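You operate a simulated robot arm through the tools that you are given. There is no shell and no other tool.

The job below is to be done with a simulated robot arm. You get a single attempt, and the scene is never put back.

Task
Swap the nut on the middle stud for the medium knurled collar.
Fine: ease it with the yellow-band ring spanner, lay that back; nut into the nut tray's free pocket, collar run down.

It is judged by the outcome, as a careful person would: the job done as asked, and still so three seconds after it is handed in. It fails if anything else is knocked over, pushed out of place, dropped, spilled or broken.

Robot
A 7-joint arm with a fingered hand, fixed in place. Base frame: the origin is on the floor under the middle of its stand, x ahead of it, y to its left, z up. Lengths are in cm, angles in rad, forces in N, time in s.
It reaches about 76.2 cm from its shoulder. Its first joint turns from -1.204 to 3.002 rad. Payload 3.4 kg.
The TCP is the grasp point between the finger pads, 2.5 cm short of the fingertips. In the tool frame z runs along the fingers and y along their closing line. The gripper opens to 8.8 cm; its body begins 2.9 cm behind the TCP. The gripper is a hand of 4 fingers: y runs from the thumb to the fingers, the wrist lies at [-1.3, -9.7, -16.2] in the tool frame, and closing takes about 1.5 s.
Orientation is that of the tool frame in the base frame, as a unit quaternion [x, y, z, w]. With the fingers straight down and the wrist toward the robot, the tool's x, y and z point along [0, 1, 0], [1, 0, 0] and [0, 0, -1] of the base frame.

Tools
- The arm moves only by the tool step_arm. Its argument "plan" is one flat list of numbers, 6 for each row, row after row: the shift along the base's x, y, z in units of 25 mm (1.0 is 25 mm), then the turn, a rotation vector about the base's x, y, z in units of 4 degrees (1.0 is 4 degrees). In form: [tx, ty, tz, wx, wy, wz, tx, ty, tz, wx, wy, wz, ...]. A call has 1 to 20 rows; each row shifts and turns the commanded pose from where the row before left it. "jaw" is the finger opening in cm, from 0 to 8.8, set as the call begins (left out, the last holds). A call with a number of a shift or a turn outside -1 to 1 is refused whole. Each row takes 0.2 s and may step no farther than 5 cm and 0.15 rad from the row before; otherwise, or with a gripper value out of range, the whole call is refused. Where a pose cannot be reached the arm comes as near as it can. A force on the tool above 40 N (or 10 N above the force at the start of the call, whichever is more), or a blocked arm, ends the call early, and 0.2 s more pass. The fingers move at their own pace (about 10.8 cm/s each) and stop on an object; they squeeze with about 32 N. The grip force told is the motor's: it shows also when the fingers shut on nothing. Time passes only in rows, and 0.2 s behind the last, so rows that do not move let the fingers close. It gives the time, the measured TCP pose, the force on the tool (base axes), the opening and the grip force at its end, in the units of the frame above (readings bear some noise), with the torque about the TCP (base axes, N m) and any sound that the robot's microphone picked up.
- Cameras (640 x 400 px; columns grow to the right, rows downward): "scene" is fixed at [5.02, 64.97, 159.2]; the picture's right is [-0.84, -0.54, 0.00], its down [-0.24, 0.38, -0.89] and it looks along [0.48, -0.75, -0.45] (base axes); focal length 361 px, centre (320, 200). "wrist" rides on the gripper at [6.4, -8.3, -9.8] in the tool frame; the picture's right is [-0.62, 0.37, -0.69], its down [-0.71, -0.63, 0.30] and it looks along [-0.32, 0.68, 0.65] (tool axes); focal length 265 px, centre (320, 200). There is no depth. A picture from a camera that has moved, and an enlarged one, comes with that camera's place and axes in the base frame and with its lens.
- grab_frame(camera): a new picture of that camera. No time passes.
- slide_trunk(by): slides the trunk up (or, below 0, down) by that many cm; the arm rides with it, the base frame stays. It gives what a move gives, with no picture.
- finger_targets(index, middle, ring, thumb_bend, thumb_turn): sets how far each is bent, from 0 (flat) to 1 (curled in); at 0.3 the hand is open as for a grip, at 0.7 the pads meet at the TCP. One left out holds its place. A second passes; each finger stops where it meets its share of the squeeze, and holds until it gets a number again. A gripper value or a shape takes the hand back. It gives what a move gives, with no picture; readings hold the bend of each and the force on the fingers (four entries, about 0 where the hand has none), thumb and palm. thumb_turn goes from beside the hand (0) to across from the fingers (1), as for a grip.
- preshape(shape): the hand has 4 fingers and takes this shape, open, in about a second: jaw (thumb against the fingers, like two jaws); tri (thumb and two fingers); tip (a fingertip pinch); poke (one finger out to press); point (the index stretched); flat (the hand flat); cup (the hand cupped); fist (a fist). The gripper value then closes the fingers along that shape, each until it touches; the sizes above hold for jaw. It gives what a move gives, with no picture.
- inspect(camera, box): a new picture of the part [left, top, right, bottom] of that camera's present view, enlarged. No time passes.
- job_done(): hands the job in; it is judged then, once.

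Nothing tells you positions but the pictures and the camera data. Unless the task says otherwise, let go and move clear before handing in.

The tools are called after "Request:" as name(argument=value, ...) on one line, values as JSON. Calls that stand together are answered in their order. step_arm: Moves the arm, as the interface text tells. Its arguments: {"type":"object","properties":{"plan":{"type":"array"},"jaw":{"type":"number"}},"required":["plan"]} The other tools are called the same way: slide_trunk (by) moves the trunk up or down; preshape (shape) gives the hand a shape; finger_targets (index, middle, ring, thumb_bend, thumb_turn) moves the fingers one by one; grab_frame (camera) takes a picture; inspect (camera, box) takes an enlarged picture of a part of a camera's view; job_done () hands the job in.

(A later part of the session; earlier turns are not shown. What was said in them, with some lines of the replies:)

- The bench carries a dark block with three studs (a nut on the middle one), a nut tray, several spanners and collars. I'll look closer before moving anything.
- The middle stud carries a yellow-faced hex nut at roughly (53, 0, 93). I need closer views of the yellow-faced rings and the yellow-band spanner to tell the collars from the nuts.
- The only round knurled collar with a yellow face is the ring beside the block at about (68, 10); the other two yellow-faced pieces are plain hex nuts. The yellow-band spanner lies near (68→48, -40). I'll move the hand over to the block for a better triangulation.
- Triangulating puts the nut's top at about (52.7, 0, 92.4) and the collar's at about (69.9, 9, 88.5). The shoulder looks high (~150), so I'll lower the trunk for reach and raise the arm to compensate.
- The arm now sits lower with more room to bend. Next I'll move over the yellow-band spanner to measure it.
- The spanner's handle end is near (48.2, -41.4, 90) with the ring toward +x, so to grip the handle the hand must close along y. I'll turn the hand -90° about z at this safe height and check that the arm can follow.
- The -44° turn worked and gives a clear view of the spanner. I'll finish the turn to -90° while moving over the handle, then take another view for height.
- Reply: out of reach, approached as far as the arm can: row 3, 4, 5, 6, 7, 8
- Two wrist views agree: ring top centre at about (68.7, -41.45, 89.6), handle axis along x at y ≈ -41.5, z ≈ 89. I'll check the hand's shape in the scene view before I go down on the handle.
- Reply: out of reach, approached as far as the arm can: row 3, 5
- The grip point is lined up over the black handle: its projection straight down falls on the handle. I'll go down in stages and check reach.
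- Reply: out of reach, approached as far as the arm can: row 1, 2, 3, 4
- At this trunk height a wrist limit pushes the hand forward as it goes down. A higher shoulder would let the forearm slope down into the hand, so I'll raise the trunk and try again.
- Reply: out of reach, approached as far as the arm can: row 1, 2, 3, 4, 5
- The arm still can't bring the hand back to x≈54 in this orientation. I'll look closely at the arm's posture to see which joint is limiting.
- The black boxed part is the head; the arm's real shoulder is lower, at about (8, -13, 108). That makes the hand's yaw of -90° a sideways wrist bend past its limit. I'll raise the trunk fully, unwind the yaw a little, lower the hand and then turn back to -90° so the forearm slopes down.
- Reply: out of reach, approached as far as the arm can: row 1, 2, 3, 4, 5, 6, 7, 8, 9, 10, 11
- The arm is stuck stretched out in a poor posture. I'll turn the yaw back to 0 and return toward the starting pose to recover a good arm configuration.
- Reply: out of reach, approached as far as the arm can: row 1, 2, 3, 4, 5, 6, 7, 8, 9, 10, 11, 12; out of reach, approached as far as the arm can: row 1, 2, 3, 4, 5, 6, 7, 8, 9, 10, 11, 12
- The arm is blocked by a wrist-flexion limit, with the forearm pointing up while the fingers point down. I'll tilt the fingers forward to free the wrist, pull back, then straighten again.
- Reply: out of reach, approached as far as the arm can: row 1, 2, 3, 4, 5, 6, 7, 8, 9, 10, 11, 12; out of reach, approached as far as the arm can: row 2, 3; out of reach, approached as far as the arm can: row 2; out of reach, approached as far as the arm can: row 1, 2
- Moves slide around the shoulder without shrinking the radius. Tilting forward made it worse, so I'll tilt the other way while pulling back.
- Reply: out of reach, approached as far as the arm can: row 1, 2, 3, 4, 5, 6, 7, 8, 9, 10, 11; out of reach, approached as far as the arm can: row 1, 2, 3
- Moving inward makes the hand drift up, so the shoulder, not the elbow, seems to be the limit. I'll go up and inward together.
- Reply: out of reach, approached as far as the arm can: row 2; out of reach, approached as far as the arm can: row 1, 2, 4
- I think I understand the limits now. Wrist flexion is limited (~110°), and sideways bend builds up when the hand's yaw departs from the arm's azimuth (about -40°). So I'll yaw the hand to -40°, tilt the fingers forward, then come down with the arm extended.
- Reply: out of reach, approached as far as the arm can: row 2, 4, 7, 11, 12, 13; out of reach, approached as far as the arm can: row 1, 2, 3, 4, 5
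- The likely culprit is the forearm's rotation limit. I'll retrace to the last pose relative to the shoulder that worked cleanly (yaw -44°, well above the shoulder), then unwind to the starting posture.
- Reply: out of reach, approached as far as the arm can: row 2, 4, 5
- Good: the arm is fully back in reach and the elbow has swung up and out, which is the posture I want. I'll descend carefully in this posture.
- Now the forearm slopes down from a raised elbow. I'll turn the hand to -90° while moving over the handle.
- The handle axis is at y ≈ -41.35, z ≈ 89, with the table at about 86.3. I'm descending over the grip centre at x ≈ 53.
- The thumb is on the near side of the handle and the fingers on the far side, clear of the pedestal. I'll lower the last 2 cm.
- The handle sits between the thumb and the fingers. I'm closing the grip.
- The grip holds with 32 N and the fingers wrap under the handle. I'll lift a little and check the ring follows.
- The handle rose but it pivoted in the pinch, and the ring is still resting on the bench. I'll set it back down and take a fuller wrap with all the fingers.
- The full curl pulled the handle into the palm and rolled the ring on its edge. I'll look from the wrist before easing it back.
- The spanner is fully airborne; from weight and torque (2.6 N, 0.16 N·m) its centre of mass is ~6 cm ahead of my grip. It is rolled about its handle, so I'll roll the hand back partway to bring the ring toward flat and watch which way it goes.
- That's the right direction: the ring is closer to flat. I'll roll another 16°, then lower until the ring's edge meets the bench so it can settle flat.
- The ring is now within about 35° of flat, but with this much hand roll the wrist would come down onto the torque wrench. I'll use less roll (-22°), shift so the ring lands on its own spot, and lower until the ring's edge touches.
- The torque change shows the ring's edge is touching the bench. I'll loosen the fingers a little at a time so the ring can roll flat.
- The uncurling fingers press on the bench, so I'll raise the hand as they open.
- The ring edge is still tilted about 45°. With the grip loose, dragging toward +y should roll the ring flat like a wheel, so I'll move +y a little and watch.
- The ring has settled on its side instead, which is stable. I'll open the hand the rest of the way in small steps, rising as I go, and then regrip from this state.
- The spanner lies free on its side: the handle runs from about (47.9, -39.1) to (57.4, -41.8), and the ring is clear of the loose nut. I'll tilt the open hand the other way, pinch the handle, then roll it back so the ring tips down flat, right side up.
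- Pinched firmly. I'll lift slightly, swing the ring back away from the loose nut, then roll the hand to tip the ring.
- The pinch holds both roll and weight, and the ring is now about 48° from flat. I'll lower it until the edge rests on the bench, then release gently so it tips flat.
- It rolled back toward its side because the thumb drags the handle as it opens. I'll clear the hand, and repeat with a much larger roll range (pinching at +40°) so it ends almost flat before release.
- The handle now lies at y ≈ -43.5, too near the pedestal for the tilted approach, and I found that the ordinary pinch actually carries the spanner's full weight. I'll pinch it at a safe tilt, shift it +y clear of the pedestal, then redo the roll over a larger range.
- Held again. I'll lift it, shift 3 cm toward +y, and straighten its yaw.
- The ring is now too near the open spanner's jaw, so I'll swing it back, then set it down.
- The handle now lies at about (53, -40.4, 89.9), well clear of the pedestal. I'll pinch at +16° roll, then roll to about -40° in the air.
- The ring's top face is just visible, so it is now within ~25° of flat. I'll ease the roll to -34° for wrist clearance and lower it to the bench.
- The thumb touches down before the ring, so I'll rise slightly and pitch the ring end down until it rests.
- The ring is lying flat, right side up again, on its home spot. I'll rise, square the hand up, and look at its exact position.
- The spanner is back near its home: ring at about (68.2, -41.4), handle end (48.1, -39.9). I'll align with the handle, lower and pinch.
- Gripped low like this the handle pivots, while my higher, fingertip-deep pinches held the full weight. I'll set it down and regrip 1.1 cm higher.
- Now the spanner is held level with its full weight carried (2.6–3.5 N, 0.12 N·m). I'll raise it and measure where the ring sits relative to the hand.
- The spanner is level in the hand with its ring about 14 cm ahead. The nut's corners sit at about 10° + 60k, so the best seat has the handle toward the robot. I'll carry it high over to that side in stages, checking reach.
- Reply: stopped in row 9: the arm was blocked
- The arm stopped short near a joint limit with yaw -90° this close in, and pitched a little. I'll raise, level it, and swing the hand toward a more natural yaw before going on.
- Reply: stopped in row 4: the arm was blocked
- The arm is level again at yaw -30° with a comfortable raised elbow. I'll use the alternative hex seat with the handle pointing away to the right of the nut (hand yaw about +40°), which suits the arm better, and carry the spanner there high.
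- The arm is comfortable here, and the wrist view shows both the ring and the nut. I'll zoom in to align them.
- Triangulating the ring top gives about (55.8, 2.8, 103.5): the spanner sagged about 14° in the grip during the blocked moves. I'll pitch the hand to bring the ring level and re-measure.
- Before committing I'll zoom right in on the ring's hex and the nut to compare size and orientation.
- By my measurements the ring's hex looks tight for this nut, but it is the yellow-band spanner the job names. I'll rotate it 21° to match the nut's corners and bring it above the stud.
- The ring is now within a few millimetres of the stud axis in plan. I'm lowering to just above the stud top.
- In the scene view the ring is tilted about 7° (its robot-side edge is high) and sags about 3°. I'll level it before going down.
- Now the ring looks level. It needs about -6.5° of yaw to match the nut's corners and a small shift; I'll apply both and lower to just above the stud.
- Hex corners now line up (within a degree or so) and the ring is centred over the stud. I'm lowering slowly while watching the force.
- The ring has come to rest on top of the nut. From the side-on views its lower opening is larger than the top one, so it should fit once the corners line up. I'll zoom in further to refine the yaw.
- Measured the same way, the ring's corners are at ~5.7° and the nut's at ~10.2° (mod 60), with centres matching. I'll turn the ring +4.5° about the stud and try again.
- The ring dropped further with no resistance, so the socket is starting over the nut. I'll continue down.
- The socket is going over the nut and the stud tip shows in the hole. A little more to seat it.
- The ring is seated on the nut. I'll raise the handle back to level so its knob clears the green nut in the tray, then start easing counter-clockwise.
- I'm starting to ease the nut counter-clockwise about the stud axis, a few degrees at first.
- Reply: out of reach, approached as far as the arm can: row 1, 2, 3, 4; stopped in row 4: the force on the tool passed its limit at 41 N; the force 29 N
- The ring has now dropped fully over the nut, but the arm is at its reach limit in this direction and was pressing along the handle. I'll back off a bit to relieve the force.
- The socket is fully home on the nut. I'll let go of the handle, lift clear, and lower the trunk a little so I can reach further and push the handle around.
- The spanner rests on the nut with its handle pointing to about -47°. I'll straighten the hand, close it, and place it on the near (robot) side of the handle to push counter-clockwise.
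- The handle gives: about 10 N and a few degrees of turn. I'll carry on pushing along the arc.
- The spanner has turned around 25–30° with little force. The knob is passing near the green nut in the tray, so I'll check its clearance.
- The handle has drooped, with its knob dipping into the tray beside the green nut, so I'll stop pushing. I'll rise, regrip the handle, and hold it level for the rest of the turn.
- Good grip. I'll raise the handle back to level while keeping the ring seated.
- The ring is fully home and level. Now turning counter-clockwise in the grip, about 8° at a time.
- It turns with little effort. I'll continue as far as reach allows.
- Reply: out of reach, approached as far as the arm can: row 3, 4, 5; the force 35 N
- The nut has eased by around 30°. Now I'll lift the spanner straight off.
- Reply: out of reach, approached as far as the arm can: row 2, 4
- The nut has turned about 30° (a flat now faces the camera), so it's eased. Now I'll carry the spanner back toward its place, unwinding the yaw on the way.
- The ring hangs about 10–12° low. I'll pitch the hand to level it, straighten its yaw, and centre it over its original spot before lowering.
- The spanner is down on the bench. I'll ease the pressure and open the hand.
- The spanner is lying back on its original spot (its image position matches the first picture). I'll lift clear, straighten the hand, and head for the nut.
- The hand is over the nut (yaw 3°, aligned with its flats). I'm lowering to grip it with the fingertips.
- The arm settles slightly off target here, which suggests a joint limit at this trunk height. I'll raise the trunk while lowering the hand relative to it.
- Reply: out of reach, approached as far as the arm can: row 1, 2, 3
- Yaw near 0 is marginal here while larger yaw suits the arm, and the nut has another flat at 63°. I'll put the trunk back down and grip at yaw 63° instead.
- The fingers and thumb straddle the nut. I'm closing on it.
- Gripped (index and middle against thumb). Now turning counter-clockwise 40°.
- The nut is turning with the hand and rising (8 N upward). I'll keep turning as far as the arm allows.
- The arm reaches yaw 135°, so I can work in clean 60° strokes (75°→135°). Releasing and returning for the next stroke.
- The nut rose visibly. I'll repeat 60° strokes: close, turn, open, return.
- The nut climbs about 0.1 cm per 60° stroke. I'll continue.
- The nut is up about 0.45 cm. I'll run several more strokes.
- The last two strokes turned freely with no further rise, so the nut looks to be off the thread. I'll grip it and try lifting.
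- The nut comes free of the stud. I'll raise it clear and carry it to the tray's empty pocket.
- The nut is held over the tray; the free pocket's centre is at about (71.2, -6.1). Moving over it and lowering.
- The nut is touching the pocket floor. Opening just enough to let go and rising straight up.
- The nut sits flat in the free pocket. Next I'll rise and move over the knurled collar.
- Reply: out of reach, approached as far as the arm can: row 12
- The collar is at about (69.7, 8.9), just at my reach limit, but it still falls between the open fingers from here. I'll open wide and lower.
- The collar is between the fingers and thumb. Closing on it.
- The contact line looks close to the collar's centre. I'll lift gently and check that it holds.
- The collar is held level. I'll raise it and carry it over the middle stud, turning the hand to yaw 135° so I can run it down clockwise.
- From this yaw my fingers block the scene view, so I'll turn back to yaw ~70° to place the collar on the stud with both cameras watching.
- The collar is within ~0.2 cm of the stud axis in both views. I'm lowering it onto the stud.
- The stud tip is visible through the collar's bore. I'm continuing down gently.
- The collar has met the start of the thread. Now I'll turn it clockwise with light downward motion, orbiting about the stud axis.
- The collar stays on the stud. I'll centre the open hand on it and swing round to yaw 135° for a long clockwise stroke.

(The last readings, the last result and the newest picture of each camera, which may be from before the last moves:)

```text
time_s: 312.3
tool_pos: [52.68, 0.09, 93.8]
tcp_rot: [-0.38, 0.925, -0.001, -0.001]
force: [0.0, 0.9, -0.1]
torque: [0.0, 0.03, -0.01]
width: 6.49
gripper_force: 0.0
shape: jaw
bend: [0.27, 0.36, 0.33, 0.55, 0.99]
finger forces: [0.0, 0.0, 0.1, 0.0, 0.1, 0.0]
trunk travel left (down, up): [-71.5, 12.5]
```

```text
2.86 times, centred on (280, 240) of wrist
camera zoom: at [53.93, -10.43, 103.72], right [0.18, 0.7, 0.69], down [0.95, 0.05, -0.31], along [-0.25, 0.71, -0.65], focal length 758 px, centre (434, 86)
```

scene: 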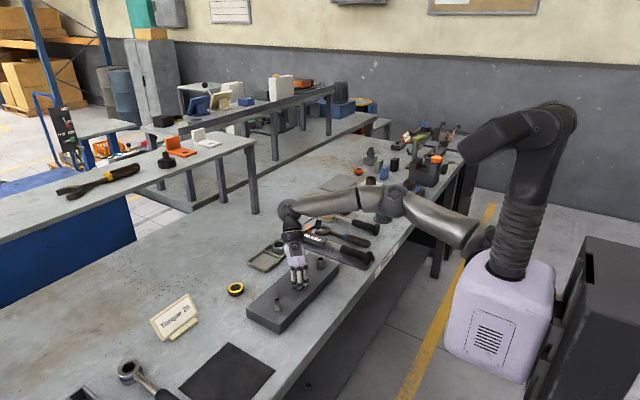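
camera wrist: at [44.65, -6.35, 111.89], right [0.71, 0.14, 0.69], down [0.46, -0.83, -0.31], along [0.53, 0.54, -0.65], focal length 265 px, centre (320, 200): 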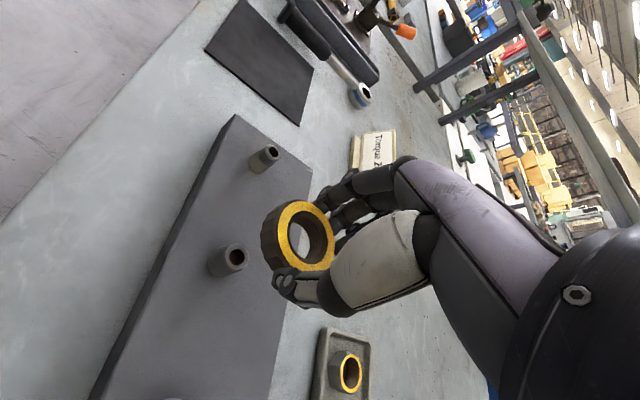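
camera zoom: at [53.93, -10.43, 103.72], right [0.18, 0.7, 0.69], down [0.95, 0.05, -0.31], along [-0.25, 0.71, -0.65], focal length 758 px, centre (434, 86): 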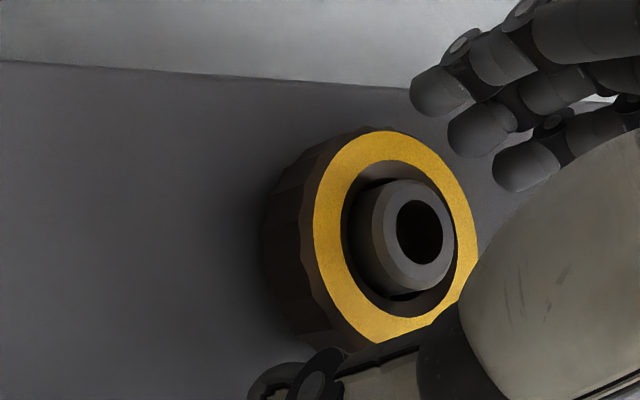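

Request:
step_arm(plan=[0, 0, -0.08, 0, 0, 0, 0, 0, 0, 0, 0, 0, 0, 0, 0, 0, 0, 0, 0, 0, 0, 0, 0, 0, 0, 0, 0, 0, 0, 0, 0.003, 0.004, -0.003, 0, 0, -1, 0.003, 0.004, -0.003, 0, 0, -1, 0.003, 0.004, -0.003, 0, 0, -1, 0.003, 0.004, -0.003, 0, 0, -1, 0.003, 0.004, -0.003, 0, 0, -1, 0.003, 0.004, -0.003, 0, 0, -1, 0.004, 0.004, -0.003, 0, 0, -1, 0.004, 0.003, -0.003, 0, 0, -1, 0.005, 0.003, -0.003, 0, 0, -1, 0.005, 0.003, -0.003, 0, 0, -1, 0.005, 0.003, -0.003, 0, 0, -1, 0.005, 0.002, -0.003, 0, 0, -1, 0.005, 0.002, -0.003, 0, 0, -1, 0.005, 0.002, -0.003, 0, 0, -1, 0.005, 0.002, -0.003, 0, 0, -1], jaw=0)

Request:
inspect(camera="scene", box=[280, 245, 328, 290])

Request:
inspect(camera="wrist", box=[200, 170, 360, 310])

```text
time_s: 316.5
tool_pos: [52.91, 0.17, 93.4]
tcp_rot: [0.135, 0.991, 0.001, 0.001]
force: [0.7, 0.8, 7.3]
torque: [0.01, 0.01, 0.0]
width: 3.68
gripper_force: 32.3
shape: jaw
bend: [0.74, 0.5, 0.57, 0.71, 1.0]
finger forces: [18.0, 10.4, 3.0, 0.0, 27.4, 0.0]
trunk travel left (down, up): [-71.5, 12.5]
```

```text
8.89 times, centred on (304, 268) of scene
camera zoom: at [5.02, 64.97, 159.2], right [-0.84, -0.54, 0.0], down [-0.24, 0.38, -0.89], along [0.48, -0.75, -0.45], focal length 3212 px, centre (462, -400)
```

zoom: 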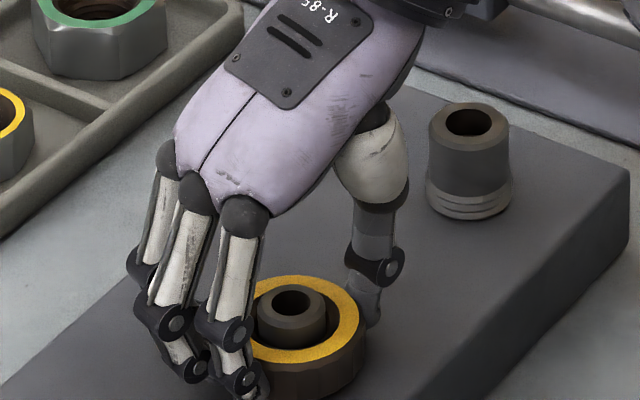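

```text
2.86 times, centred on (280, 240) of wrist
camera zoom: at [44.26, -6.13, 103.31], right [0.69, 0.19, 0.69], down [0.52, -0.8, -0.3], along [0.5, 0.57, -0.65], focal length 758 px, centre (434, 86)
```

zoom: 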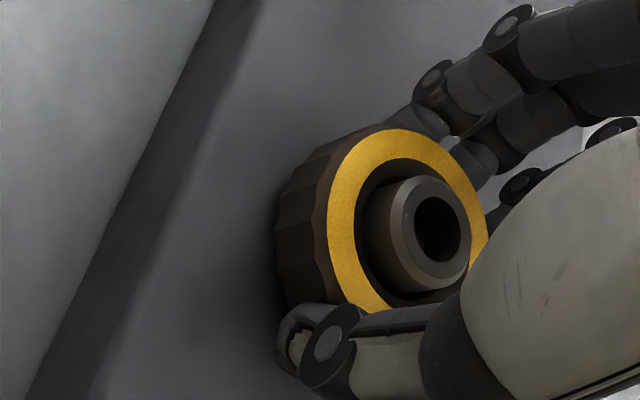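

Request:
step_arm(plan=[0.005, 0.002, -0.002, 0, 0, -1, 0.005, 0.002, -0.002, 0, 0, -1, 0.005, 0.002, -0.002, 0, 0, -1, 0.005, 0.002, -0.002, 0, 0, -1, 0.005, 0.001, -0.002, 0, 0, -1, 0.005, 0.001, -0.002, 0, 0, -1, 0.005, 0.001, -0.002, 0, 0, -1, 0.005, 0, -0.002, 0, 0, -1, 0.005, 0, -0.002, 0, 0, -1, 0.005, 0, -0.002, 0, 0, -1, 0.005, -0.001, -0.002, 0, 0, -1, 0.005, -0.001, -0.002, 0, 0, -1, 0.005, -0.001, -0.002, 0, 0, -1, 0.005, -0.002, -0.002, 0, 0, -1, 0.005, -0.002, -0.002, 0, 0, -1])

Request:
step_arm(plan=[0, 0, 0, 0, 0, 0, 0, 0, 0, 0, 0, 0, 0, 0, 0, 0, 0, 0], jaw=6.5)

Request:
inspect(camera="scene", box=[280, 245, 328, 290])

Request:
inspect(camera="wrist", box=[200, 170, 360, 310])

```text
time_s: 319.7
tool_pos: [53.07, 0.28, 93.23]
tcp_rot: [0.612, 0.79, 0.001, 0.0]
force: [3.1, 3.2, 13.3]
torque: [0.1, -0.05, 0.01]
width: 3.73
gripper_force: 31.3
shape: jaw
bend: [0.74, 0.5, 0.57, 0.72, 1.0]
finger forces: [20.3, 11.1, 2.8, 0.0, 27.8, 0.0]
trunk travel left (down, up): [-71.5, 12.5]
```

```text
time_s: 320.5
tool_pos: [53.1, 0.12, 93.07]
tcp_rot: [0.611, 0.791, 0.0, -0.002]
force: [-0.5, -0.2, -0.8]
torque: [0.03, 0.0, 0.0]
width: 6.47
gripper_force: 0.1
shape: jaw
bend: [0.27, 0.36, 0.33, 0.55, 0.99]
finger forces: [0.0, 0.1, 0.0, 0.1, 0.1, 0.1]
trunk travel left (down, up): [-71.5, 12.5]
```

```text
8.89 times, centred on (304, 268) of scene
camera zoom: at [5.02, 64.97, 159.2], right [-0.84, -0.54, 0.0], down [-0.24, 0.38, -0.89], along [0.48, -0.75, -0.45], focal length 3212 px, centre (462, -400)
```

zoom: 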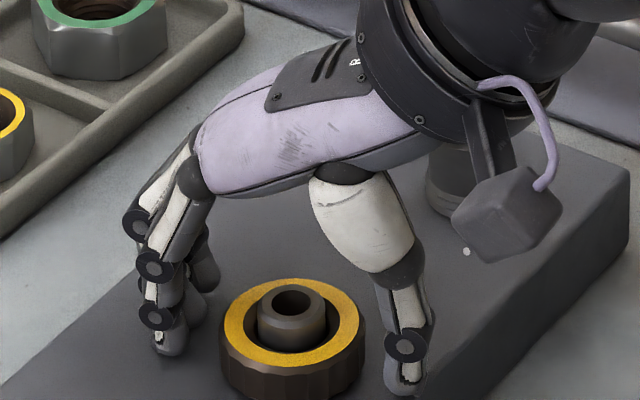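

```text
2.86 times, centred on (280, 240) of wrist
camera zoom: at [43.29, 4.21, 102.99], right [0.51, -0.51, 0.69], down [-0.43, -0.85, -0.3], along [0.74, -0.14, -0.66], focal length 758 px, centre (434, 86)
```

zoom: 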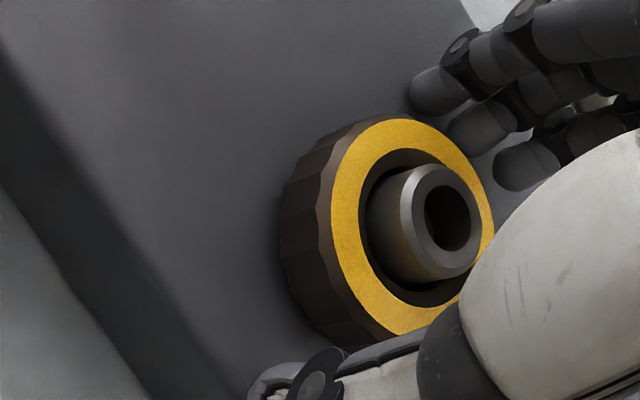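

The collar has come down about 0.28 cm over this turning. Another long stroke should seat it.

Request:
step_arm(plan=[-0.04, -0.02, 0.05, 0, 0, 0, -0.04, 0, 0.05, 0, 0, 0, 0, 0, 0, 0, 0, 1, 0, 0, 0, 0, 0, 1, 0, 0, 0, 0, 0, 1, 0, 0, 0, 0, 0, 1, 0, 0, 0, 0, 0, 1, 0, 0, 0, 0, 0, 1, 0, 0, 0, 0, 0, 1, 0, 0, 0, 0, 0, 1, 0, 0, 0, 0, 0, 1, 0, 0, 0, 0, 0, 1, 0, 0, 0, 0, 0, 1, 0, 0, 0, 0, 0, 1, 0, 0, 0, 0, 0, 1, 0, 0, 0, 0, 0, 1, 0, 0, 0, 0, 0, 1])

Request:
step_arm(plan=[0, 0, 0, 0, 0, 1, 0, 0, 0, 0, 0, 1, 0, 0, 0, 0, 0, 1, 0, 0, 0, 0, 0, 1, 0, 0, 0, 0, 0, 1, 0, 0, 0, 0, 0, 1, 0, 0, 0, 0, 0, 1, 0, 0, 0, 0, 0, 1, 0, 0, 0, 0, 0, 1, 0, 0, 0, 0, 0, 1, 0, 0, 0, 0, 0, 1, 0, 0, 0, 0, 0, 1, 0, 0, 0, 0, 0, 1, 0, 0, 0, 0, 0, 1, 0, 0, 0, 0, 0, 1])

Request:
step_arm(plan=[0, 0, -0.02, 0, 0, 0, 0, 0, 0, 0, 0, 0, 0, 0, 0, 0, 0, 0, 0, 0, 0, 0, 0, 0, 0, 0, 0, 0, 0, 0, 0, 0, -0.002, 0, 0, -1, 0, 0, -0.002, 0, 0, -1, 0, 0, -0.002, 0, 0, -1, 0, 0, -0.002, 0, 0, -1, 0, 0, -0.002, 0, 0, -1, 0, 0, -0.002, 0, 0, -1, 0, 0, -0.002, 0, 0, -1, 0, 0, -0.002, 0, 0, -1, 0, 0, -0.002, 0, 0, -1, 0, 0, -0.002, 0, 0, -1, 0, 0, -0.002, 0, 0, -1, 0, 0, -0.002, 0, 0, -1, 0, 0, -0.002, 0, 0, -1, 0, 0, -0.002, 0, 0, -1, 0, 0, -0.002, 0, 0, -1], jaw=0)

Request:
inspect(camera="scene", box=[280, 245, 328, 290])

```text
time_s: 324.1
tool_pos: [52.77, 0.04, 93.43]
tcp_rot: [0.133, 0.991, 0.0, 0.0]
force: [0.0, 0.3, 0.1]
torque: [0.02, 0.04, 0.03]
width: 6.49
gripper_force: 0.1
shape: jaw
bend: [0.27, 0.36, 0.33, 0.55, 0.99]
finger forces: [0.0, 0.0, 0.0, 0.1, 0.0, 0.0]
trunk travel left (down, up): [-71.5, 12.5]
```

```text
time_s: 327.3
tool_pos: [52.91, 0.03, 93.46]
tcp_rot: [-0.38, 0.925, 0.0, 0.0]
force: [-0.7, 0.1, 0.2]
torque: [-0.04, 0.0, -0.02]
width: 6.46
gripper_force: 0.1
shape: jaw
bend: [0.27, 0.36, 0.33, 0.55, 0.99]
finger forces: [0.0, 0.0, 0.0, 0.0, 0.0, 0.0]
trunk travel left (down, up): [-71.5, 12.5]
```

```text
time_s: 331.5
tool_pos: [52.86, 0.19, 93.23]
tcp_rot: [0.135, 0.991, 0.0, -0.001]
force: [1.1, 3.2, 0.2]
torque: [0.11, -0.05, 0.04]
width: 3.75
gripper_force: 31.6
shape: jaw
bend: [0.74, 0.49, 0.54, 0.71, 1.0]
finger forces: [19.3, 12.1, 0.1, 0.0, 28.0, 0.1]
trunk travel left (down, up): [-71.5, 12.5]
```

```text
8.89 times, centred on (304, 268) of scene
camera zoom: at [5.02, 64.97, 159.2], right [-0.84, -0.54, 0.0], down [-0.24, 0.38, -0.89], along [0.48, -0.75, -0.45], focal length 3212 px, centre (462, -400)
```

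zoom: 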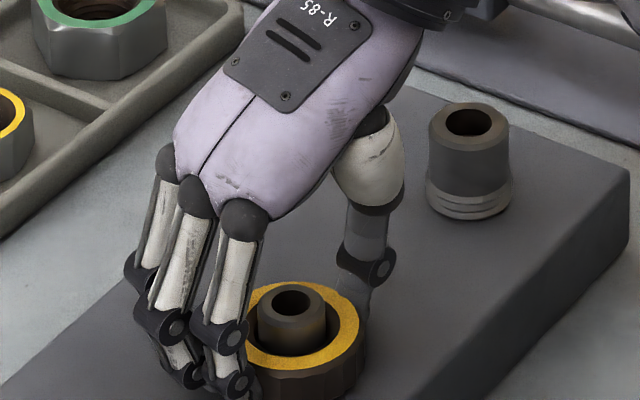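

Request:
step_arm(plan=[0, 0, -0.002, 0, 0, -1, 0, 0, -0.002, 0, 0, -1, 0, 0, -0.002, 0, 0, -1, 0, 0, -0.002, 0, 0, -1, 0, 0, -0.002, 0, 0, -1, 0, 0, -0.002, 0, 0, -1, 0, 0, -0.002, 0, 0, -1, 0, 0, -0.002, 0, 0, -1, 0, 0, -0.002, 0, 0, -1, 0, 0, -0.002, 0, 0, -1, 0, 0, -0.002, 0, 0, -1, 0, 0, -0.002, 0, 0, -1, 0, 0, -0.002, 0, 0, -1, 0, 0, -0.002, 0, 0, -1, 0, 0, -0.002, 0, 0, -1])

Request:
step_arm(plan=[0, 0, 0, 0, 0, 0, 0, 0, 0, 0, 0, 0, 0, 0, 0, 0, 0, 0], jaw=6.5)

Request:
inspect(camera="scene", box=[280, 245, 328, 290])

Request:
inspect(camera="wrist", box=[200, 170, 360, 310])

```text
time_s: 334.7
tool_pos: [52.99, 0.35, 92.98]
tcp_rot: [0.611, 0.791, 0.001, 0.0]
force: [5.9, 9.2, 1.2]
torque: [0.31, -0.32, 0.45]
width: 3.7
gripper_force: 31.9
shape: jaw
bend: [0.74, 0.48, 0.54, 0.71, 1.0]
finger forces: [16.8, 15.6, 4.0, 0.1, 28.5, 0.0]
trunk travel left (down, up): [-71.5, 12.5]
```

```text
time_s: 335.5
tool_pos: [52.64, 0.18, 93.15]
tcp_rot: [0.611, 0.791, 0.0, 0.0]
force: [-0.9, -0.7, 0.5]
torque: [-0.05, 0.0, 0.01]
width: 6.46
gripper_force: 0.0
shape: jaw
bend: [0.27, 0.36, 0.33, 0.55, 0.99]
finger forces: [0.1, 0.0, 0.0, 0.0, 0.1, 0.0]
trunk travel left (down, up): [-71.5, 12.5]
```

```text
8.89 times, centred on (304, 268) of scene
camera zoom: at [5.02, 64.97, 159.2], right [-0.84, -0.54, 0.0], down [-0.24, 0.38, -0.89], along [0.48, -0.75, -0.45], focal length 3212 px, centre (462, -400)
```

zoom: 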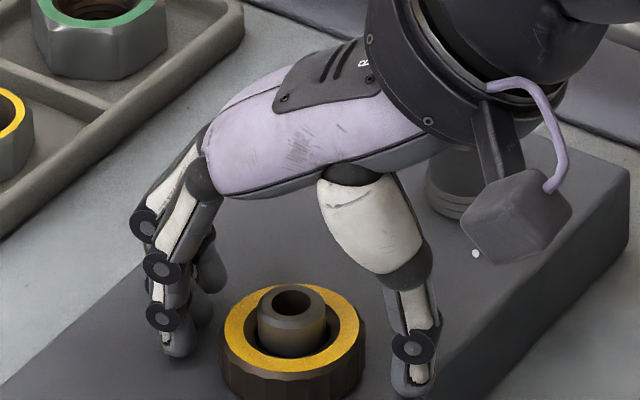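

```text
2.86 times, centred on (280, 240) of wrist
camera zoom: at [43.01, 4.19, 103.03], right [0.51, -0.51, 0.69], down [-0.43, -0.85, -0.31], along [0.74, -0.14, -0.65], focal length 758 px, centre (434, 86)
```

zoom: 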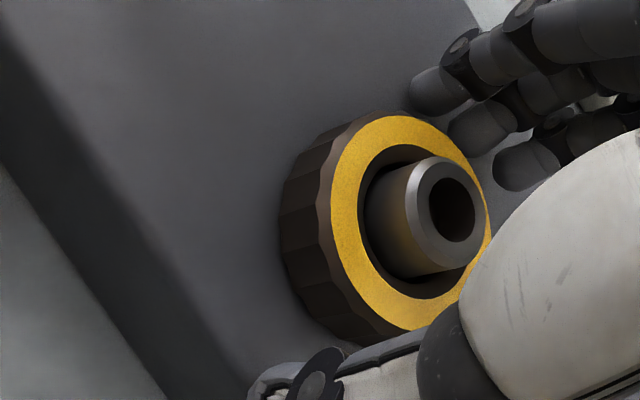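

Torque rose to 0.45 N·m at the end of that stroke and the collar is down about 0.5 cm, so it appears seated. I'll do one more short clockwise stroke to confirm it's snug.

Request:
step_arm(plan=[0.08, -0.05, 0.04, 0, 0, 0, 0.03, 0, 0.04, 0, 0, 0, 0, 0, 0, 0, 0, 1, 0, 0, 0, 0, 0, 1, 0, 0, 0, 0, 0, 1, 0, 0, 0, 0, 0, 1, 0, 0, 0, 0, 0, 1, 0, 0, 0, 0, 0, 1, 0, 0, 0, 0, 0, 1, 0, 0, 0, 0, 0, 1, 0, 0, 0, 0, 0, 1, 0, 0, 0, 0, 0, 1, 0, 0, 0, 0, 0, 1, 0, 0, 0, 0, 0, 1, 0, 0, 0, 0, 0, 1, 0, 0, 0, 0, 0, 1, 0, 0, 0, 0, 0, 1])

Request:
step_arm(plan=[0, 0, -0.02, 0, 0, 0, 0, 0, 0, 0, 0, 0, 0, 0, 0, 0, 0, 0, 0, 0, 0, 0, 0, 0, 0, 0, 0, 0, 0, 0, 0, 0, 0, 0, 0, 0, 0, 0, 0, 0, 0, -1, 0, 0, 0, 0, 0, -1, 0, 0, 0, 0, 0, -1, 0, 0, 0, 0, 0, -1, 0, 0, 0, 0, 0, -1], jaw=0)

Request:
inspect(camera="scene", box=[280, 245, 328, 290])

```text
time_s: 339.1
tool_pos: [53.09, -0.02, 93.12]
tcp_rot: [0.133, 0.991, 0.0, 0.0]
force: [0.0, -0.6, -0.6]
torque: [0.02, -0.01, 0.01]
width: 6.5
gripper_force: 0.0
shape: jaw
bend: [0.27, 0.36, 0.33, 0.55, 0.99]
finger forces: [0.1, 0.0, 0.0, 0.0, 0.0, 0.0]
trunk travel left (down, up): [-71.5, 12.5]
```

```text
time_s: 341.5
tool_pos: [53.0, 0.07, 93.21]
tcp_rot: [0.304, 0.953, 0.0, -0.002]
force: [-9.6, 0.2, -5.7]
torque: [0.23, 0.18, 0.29]
width: 3.52
gripper_force: 31.9
shape: jaw
bend: [0.74, 0.48, 0.52, 0.72, 1.0]
finger forces: [17.5, 7.3, 0.1, 0.0, 28.6, 0.1]
trunk travel left (down, up): [-71.5, 12.5]
```

```text
8.89 times, centred on (304, 268) of scene
camera zoom: at [5.02, 64.97, 159.2], right [-0.84, -0.54, 0.0], down [-0.24, 0.38, -0.89], along [0.48, -0.75, -0.45], focal length 3212 px, centre (462, -400)
```

zoom: 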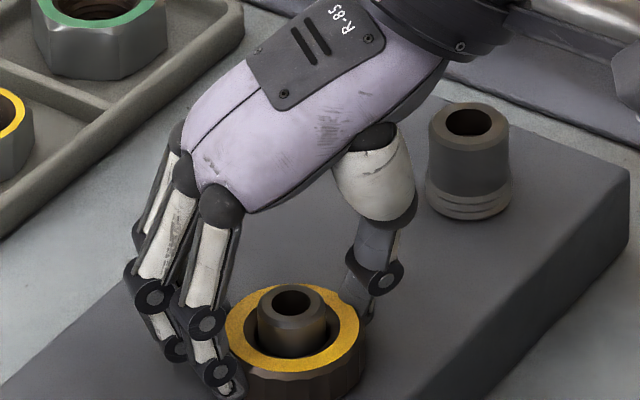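

It resists straight away (about 0.3 N·m and 10 N), so the collar is run down. Releasing and lifting clear.

Request:
step_arm(plan=[0, 0, 0, 0, 0, 0, 0, 0, 0, 0, 0, 0, 0, 0, 0, 0, 0, 0, 0, 0, 0, 0, 0, 0], jaw=7)

Request:
step_arm(plan=[0, 0, 0.3, 0, 0, 0, 0, 0, 0.6, 0, 0, 0, 0, 0, 0.8, 0, 0, 0, 0, 0, 0.8, 0, 0, 0, 0, 0, 0.8, 0, 0, 0, -0.2, -0.2, 0.8, 0, 0, 0, -0.3, -0.3, 0.6, 0, 0, -1, -0.4, -0.4, 0, 0, 0, -1, -0.4, -0.4, 0, 0, 0, -1, -0.4, -0.5, 0, 0, 0, -1, -0.4, -0.5, 0, 0, 0, -1, -0.4, -0.5, 0, 0, 0, -1])

Request:
grab_frame(camera="scene")

Request:
inspect(camera="scene", box=[280, 245, 328, 290])

Request:
inspect(camera="scene", box=[230, 200, 390, 300])

```text
time_s: 342.5
tool_pos: [53.14, -0.09, 93.31]
tcp_rot: [0.304, 0.953, 0.001, -0.002]
force: [0.8, -0.2, -0.5]
torque: [0.02, -0.01, 0.01]
width: 6.99
gripper_force: 0.1
shape: jaw
bend: [0.27, 0.34, 0.32, 0.5, 0.99]
finger forces: [0.1, 0.0, 0.0, 0.1, 0.0, 0.1]
trunk travel left (down, up): [-71.5, 12.5]
```

```text
time_s: 345.1
tool_pos: [46.71, -7.03, 105.12]
tcp_rot: [0.496, 0.868, 0.0, 0.0]
force: [0.0, -0.1, -0.2]
torque: [-0.01, 0.01, -0.02]
width: 6.99
gripper_force: 0.0
shape: jaw
bend: [0.27, 0.34, 0.32, 0.5, 0.99]
finger forces: [0.1, 0.1, 0.1, 0.1, 0.0, 0.0]
trunk travel left (down, up): [-71.5, 12.5]
```

```text
taken
```

scene: 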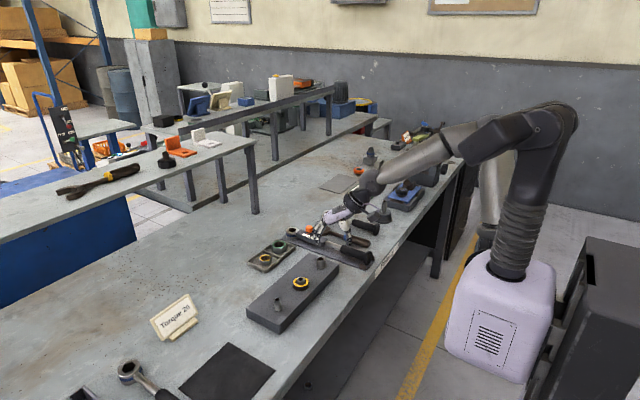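

```text
8.89 times, centred on (304, 268) of scene
camera zoom: at [5.02, 64.97, 159.2], right [-0.84, -0.54, 0.0], down [-0.24, 0.38, -0.89], along [0.48, -0.75, -0.45], focal length 3212 px, centre (462, -400)
```

zoom: 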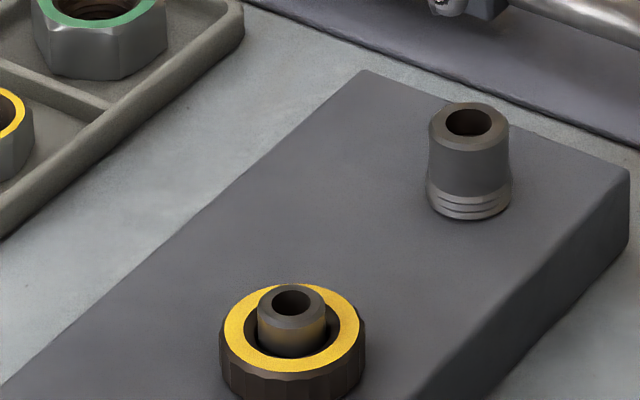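

```text
4.00 times, centred on (310, 250) of scene
camera zoom: at [5.02, 64.97, 159.2], right [-0.84, -0.54, 0.0], down [-0.24, 0.38, -0.89], along [0.48, -0.75, -0.45], focal length 1446 px, centre (360, 0)
```

zoom: 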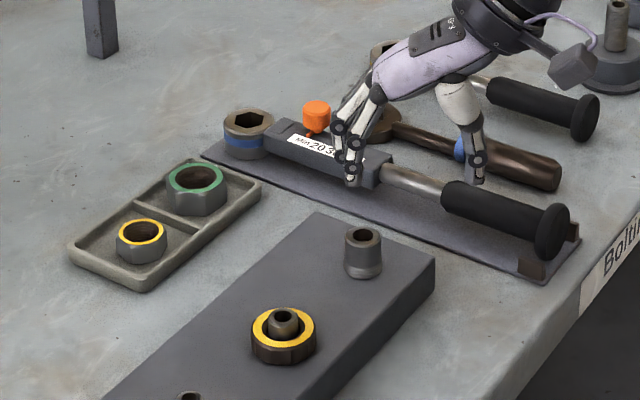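

Request:
inspect(camera="scene", box=[285, 270, 321, 296])

Request:
step_arm(plan=[-0.4, -0.2, 0.4, 0, 0, -1, -0.4, -0.2, 0.4, 0, 0, -1, -0.4, -0.2, 0.4, 0, 0, -1, -0.4, -0.3, 0.4, 0, 0, -1, -0.3, -0.3, 0.4, 0, 0, -1, -0.2, -0.3, 0.4, 0, 0, -1, -0.2, -0.3, 0, 0, 0, -1])

Request:
grab_frame(camera="scene")

Request:
grab_frame(camera="wrist")

```text
15.38 times, centred on (303, 283) of scene
camera zoom: at [5.02, 64.97, 159.2], right [-0.84, -0.54, 0.0], down [-0.24, 0.38, -0.89], along [0.48, -0.75, -0.45], focal length 5560 px, centre (582, -1077)
```

zoom: 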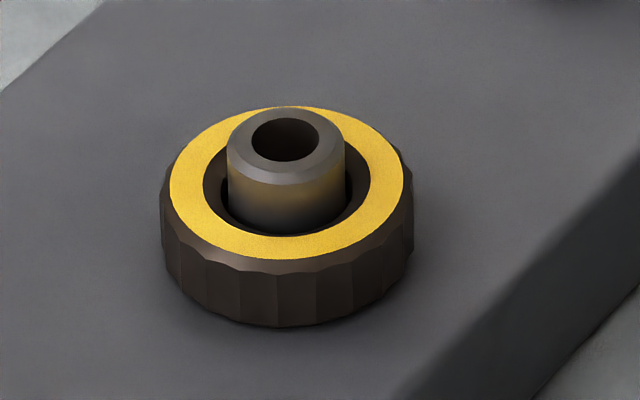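

```text
time_s: 346.7
tool_pos: [41.08, -11.55, 110.95]
tcp_rot: [0.691, 0.723, 0.001, -0.001]
force: [-0.2, 0.7, 0.9]
torque: [-0.01, 0.0, 0.0]
width: 6.97
gripper_force: 0.1
shape: jaw
bend: [0.27, 0.34, 0.32, 0.5, 0.99]
finger forces: [0.0, 0.1, 0.1, 0.0, 0.1, 0.1]
trunk travel left (down, up): [-71.5, 12.5]
```

```text
taken
```

scene: 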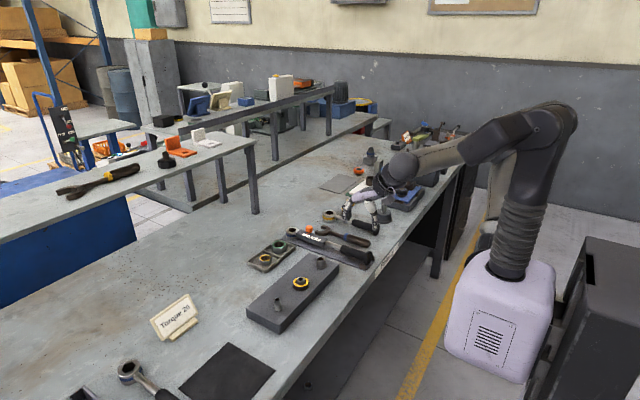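

```text
taken
camera wrist: at [32.32, -5.45, 120.91], right [0.39, -0.6, 0.69], down [-0.6, -0.74, -0.31], along [0.7, -0.29, -0.65], focal length 265 px, centre (320, 200)
```

wrist: 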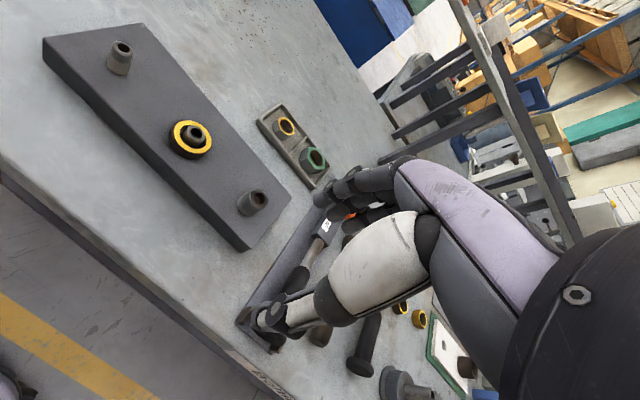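

The collar sits flat on the block and the nut is in the tray. I'll check that everything else is where it was.

Request:
inspect(camera="scene", box=[310, 120, 470, 250])

Request:
inspect(camera="scene", box=[220, 200, 390, 320])

```text
3.08 times, centred on (390, 185) of scene
camera zoom: at [5.02, 64.97, 159.2], right [-0.84, -0.54, 0.0], down [-0.24, 0.38, -0.89], along [0.48, -0.75, -0.45], focal length 1112 px, centre (105, 246)
```

zoom: 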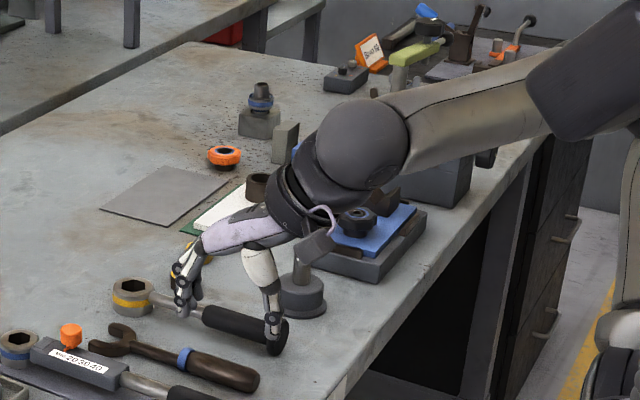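

```text
3.33 times, centred on (305, 260) of scene
camera zoom: at [5.02, 64.97, 159.2], right [-0.84, -0.54, 0.0], down [-0.24, 0.38, -0.89], along [0.48, -0.75, -0.45], focal length 1205 px, centre (370, 0)
```

zoom: 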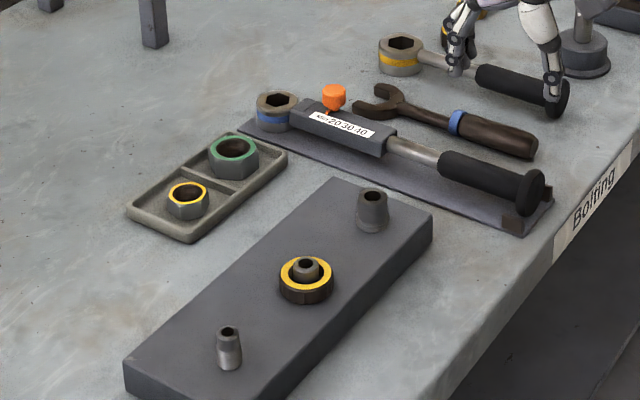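

The collar is run down on the middle stud, and the nut is in the tray's second pocket. The spanner is back where it lay, nothing else looks moved, and the hand is clear, so I'm handing in.

Request:
job_done()

```text
The job is handed in.
```

The nut on the middle stud has been swapped for the medium knurled collar, and the job is handed in.

- **Nut:** I eased it about 30° with the yellow-band ring spanner, unscrewed it by hand, and set it in the nut tray's free pocket.
- **Collar:** I took "medium" to be the yellow-faced knurled collar beside the block. It is threaded on and run down flat against the block. It came down about 0.5 cm and then resisted further turning at about 0.3 N·m; I didn't tighten it to any set torque.
- **Spanner:** It is lying back in its original spot, right side up. On my first attempt the handle rolled in the grip. I set it down on its side and turned it flat again before using it.

In the last pictures nothing else looked moved, tipped or dropped. The hand was empty and clear when I handed in.
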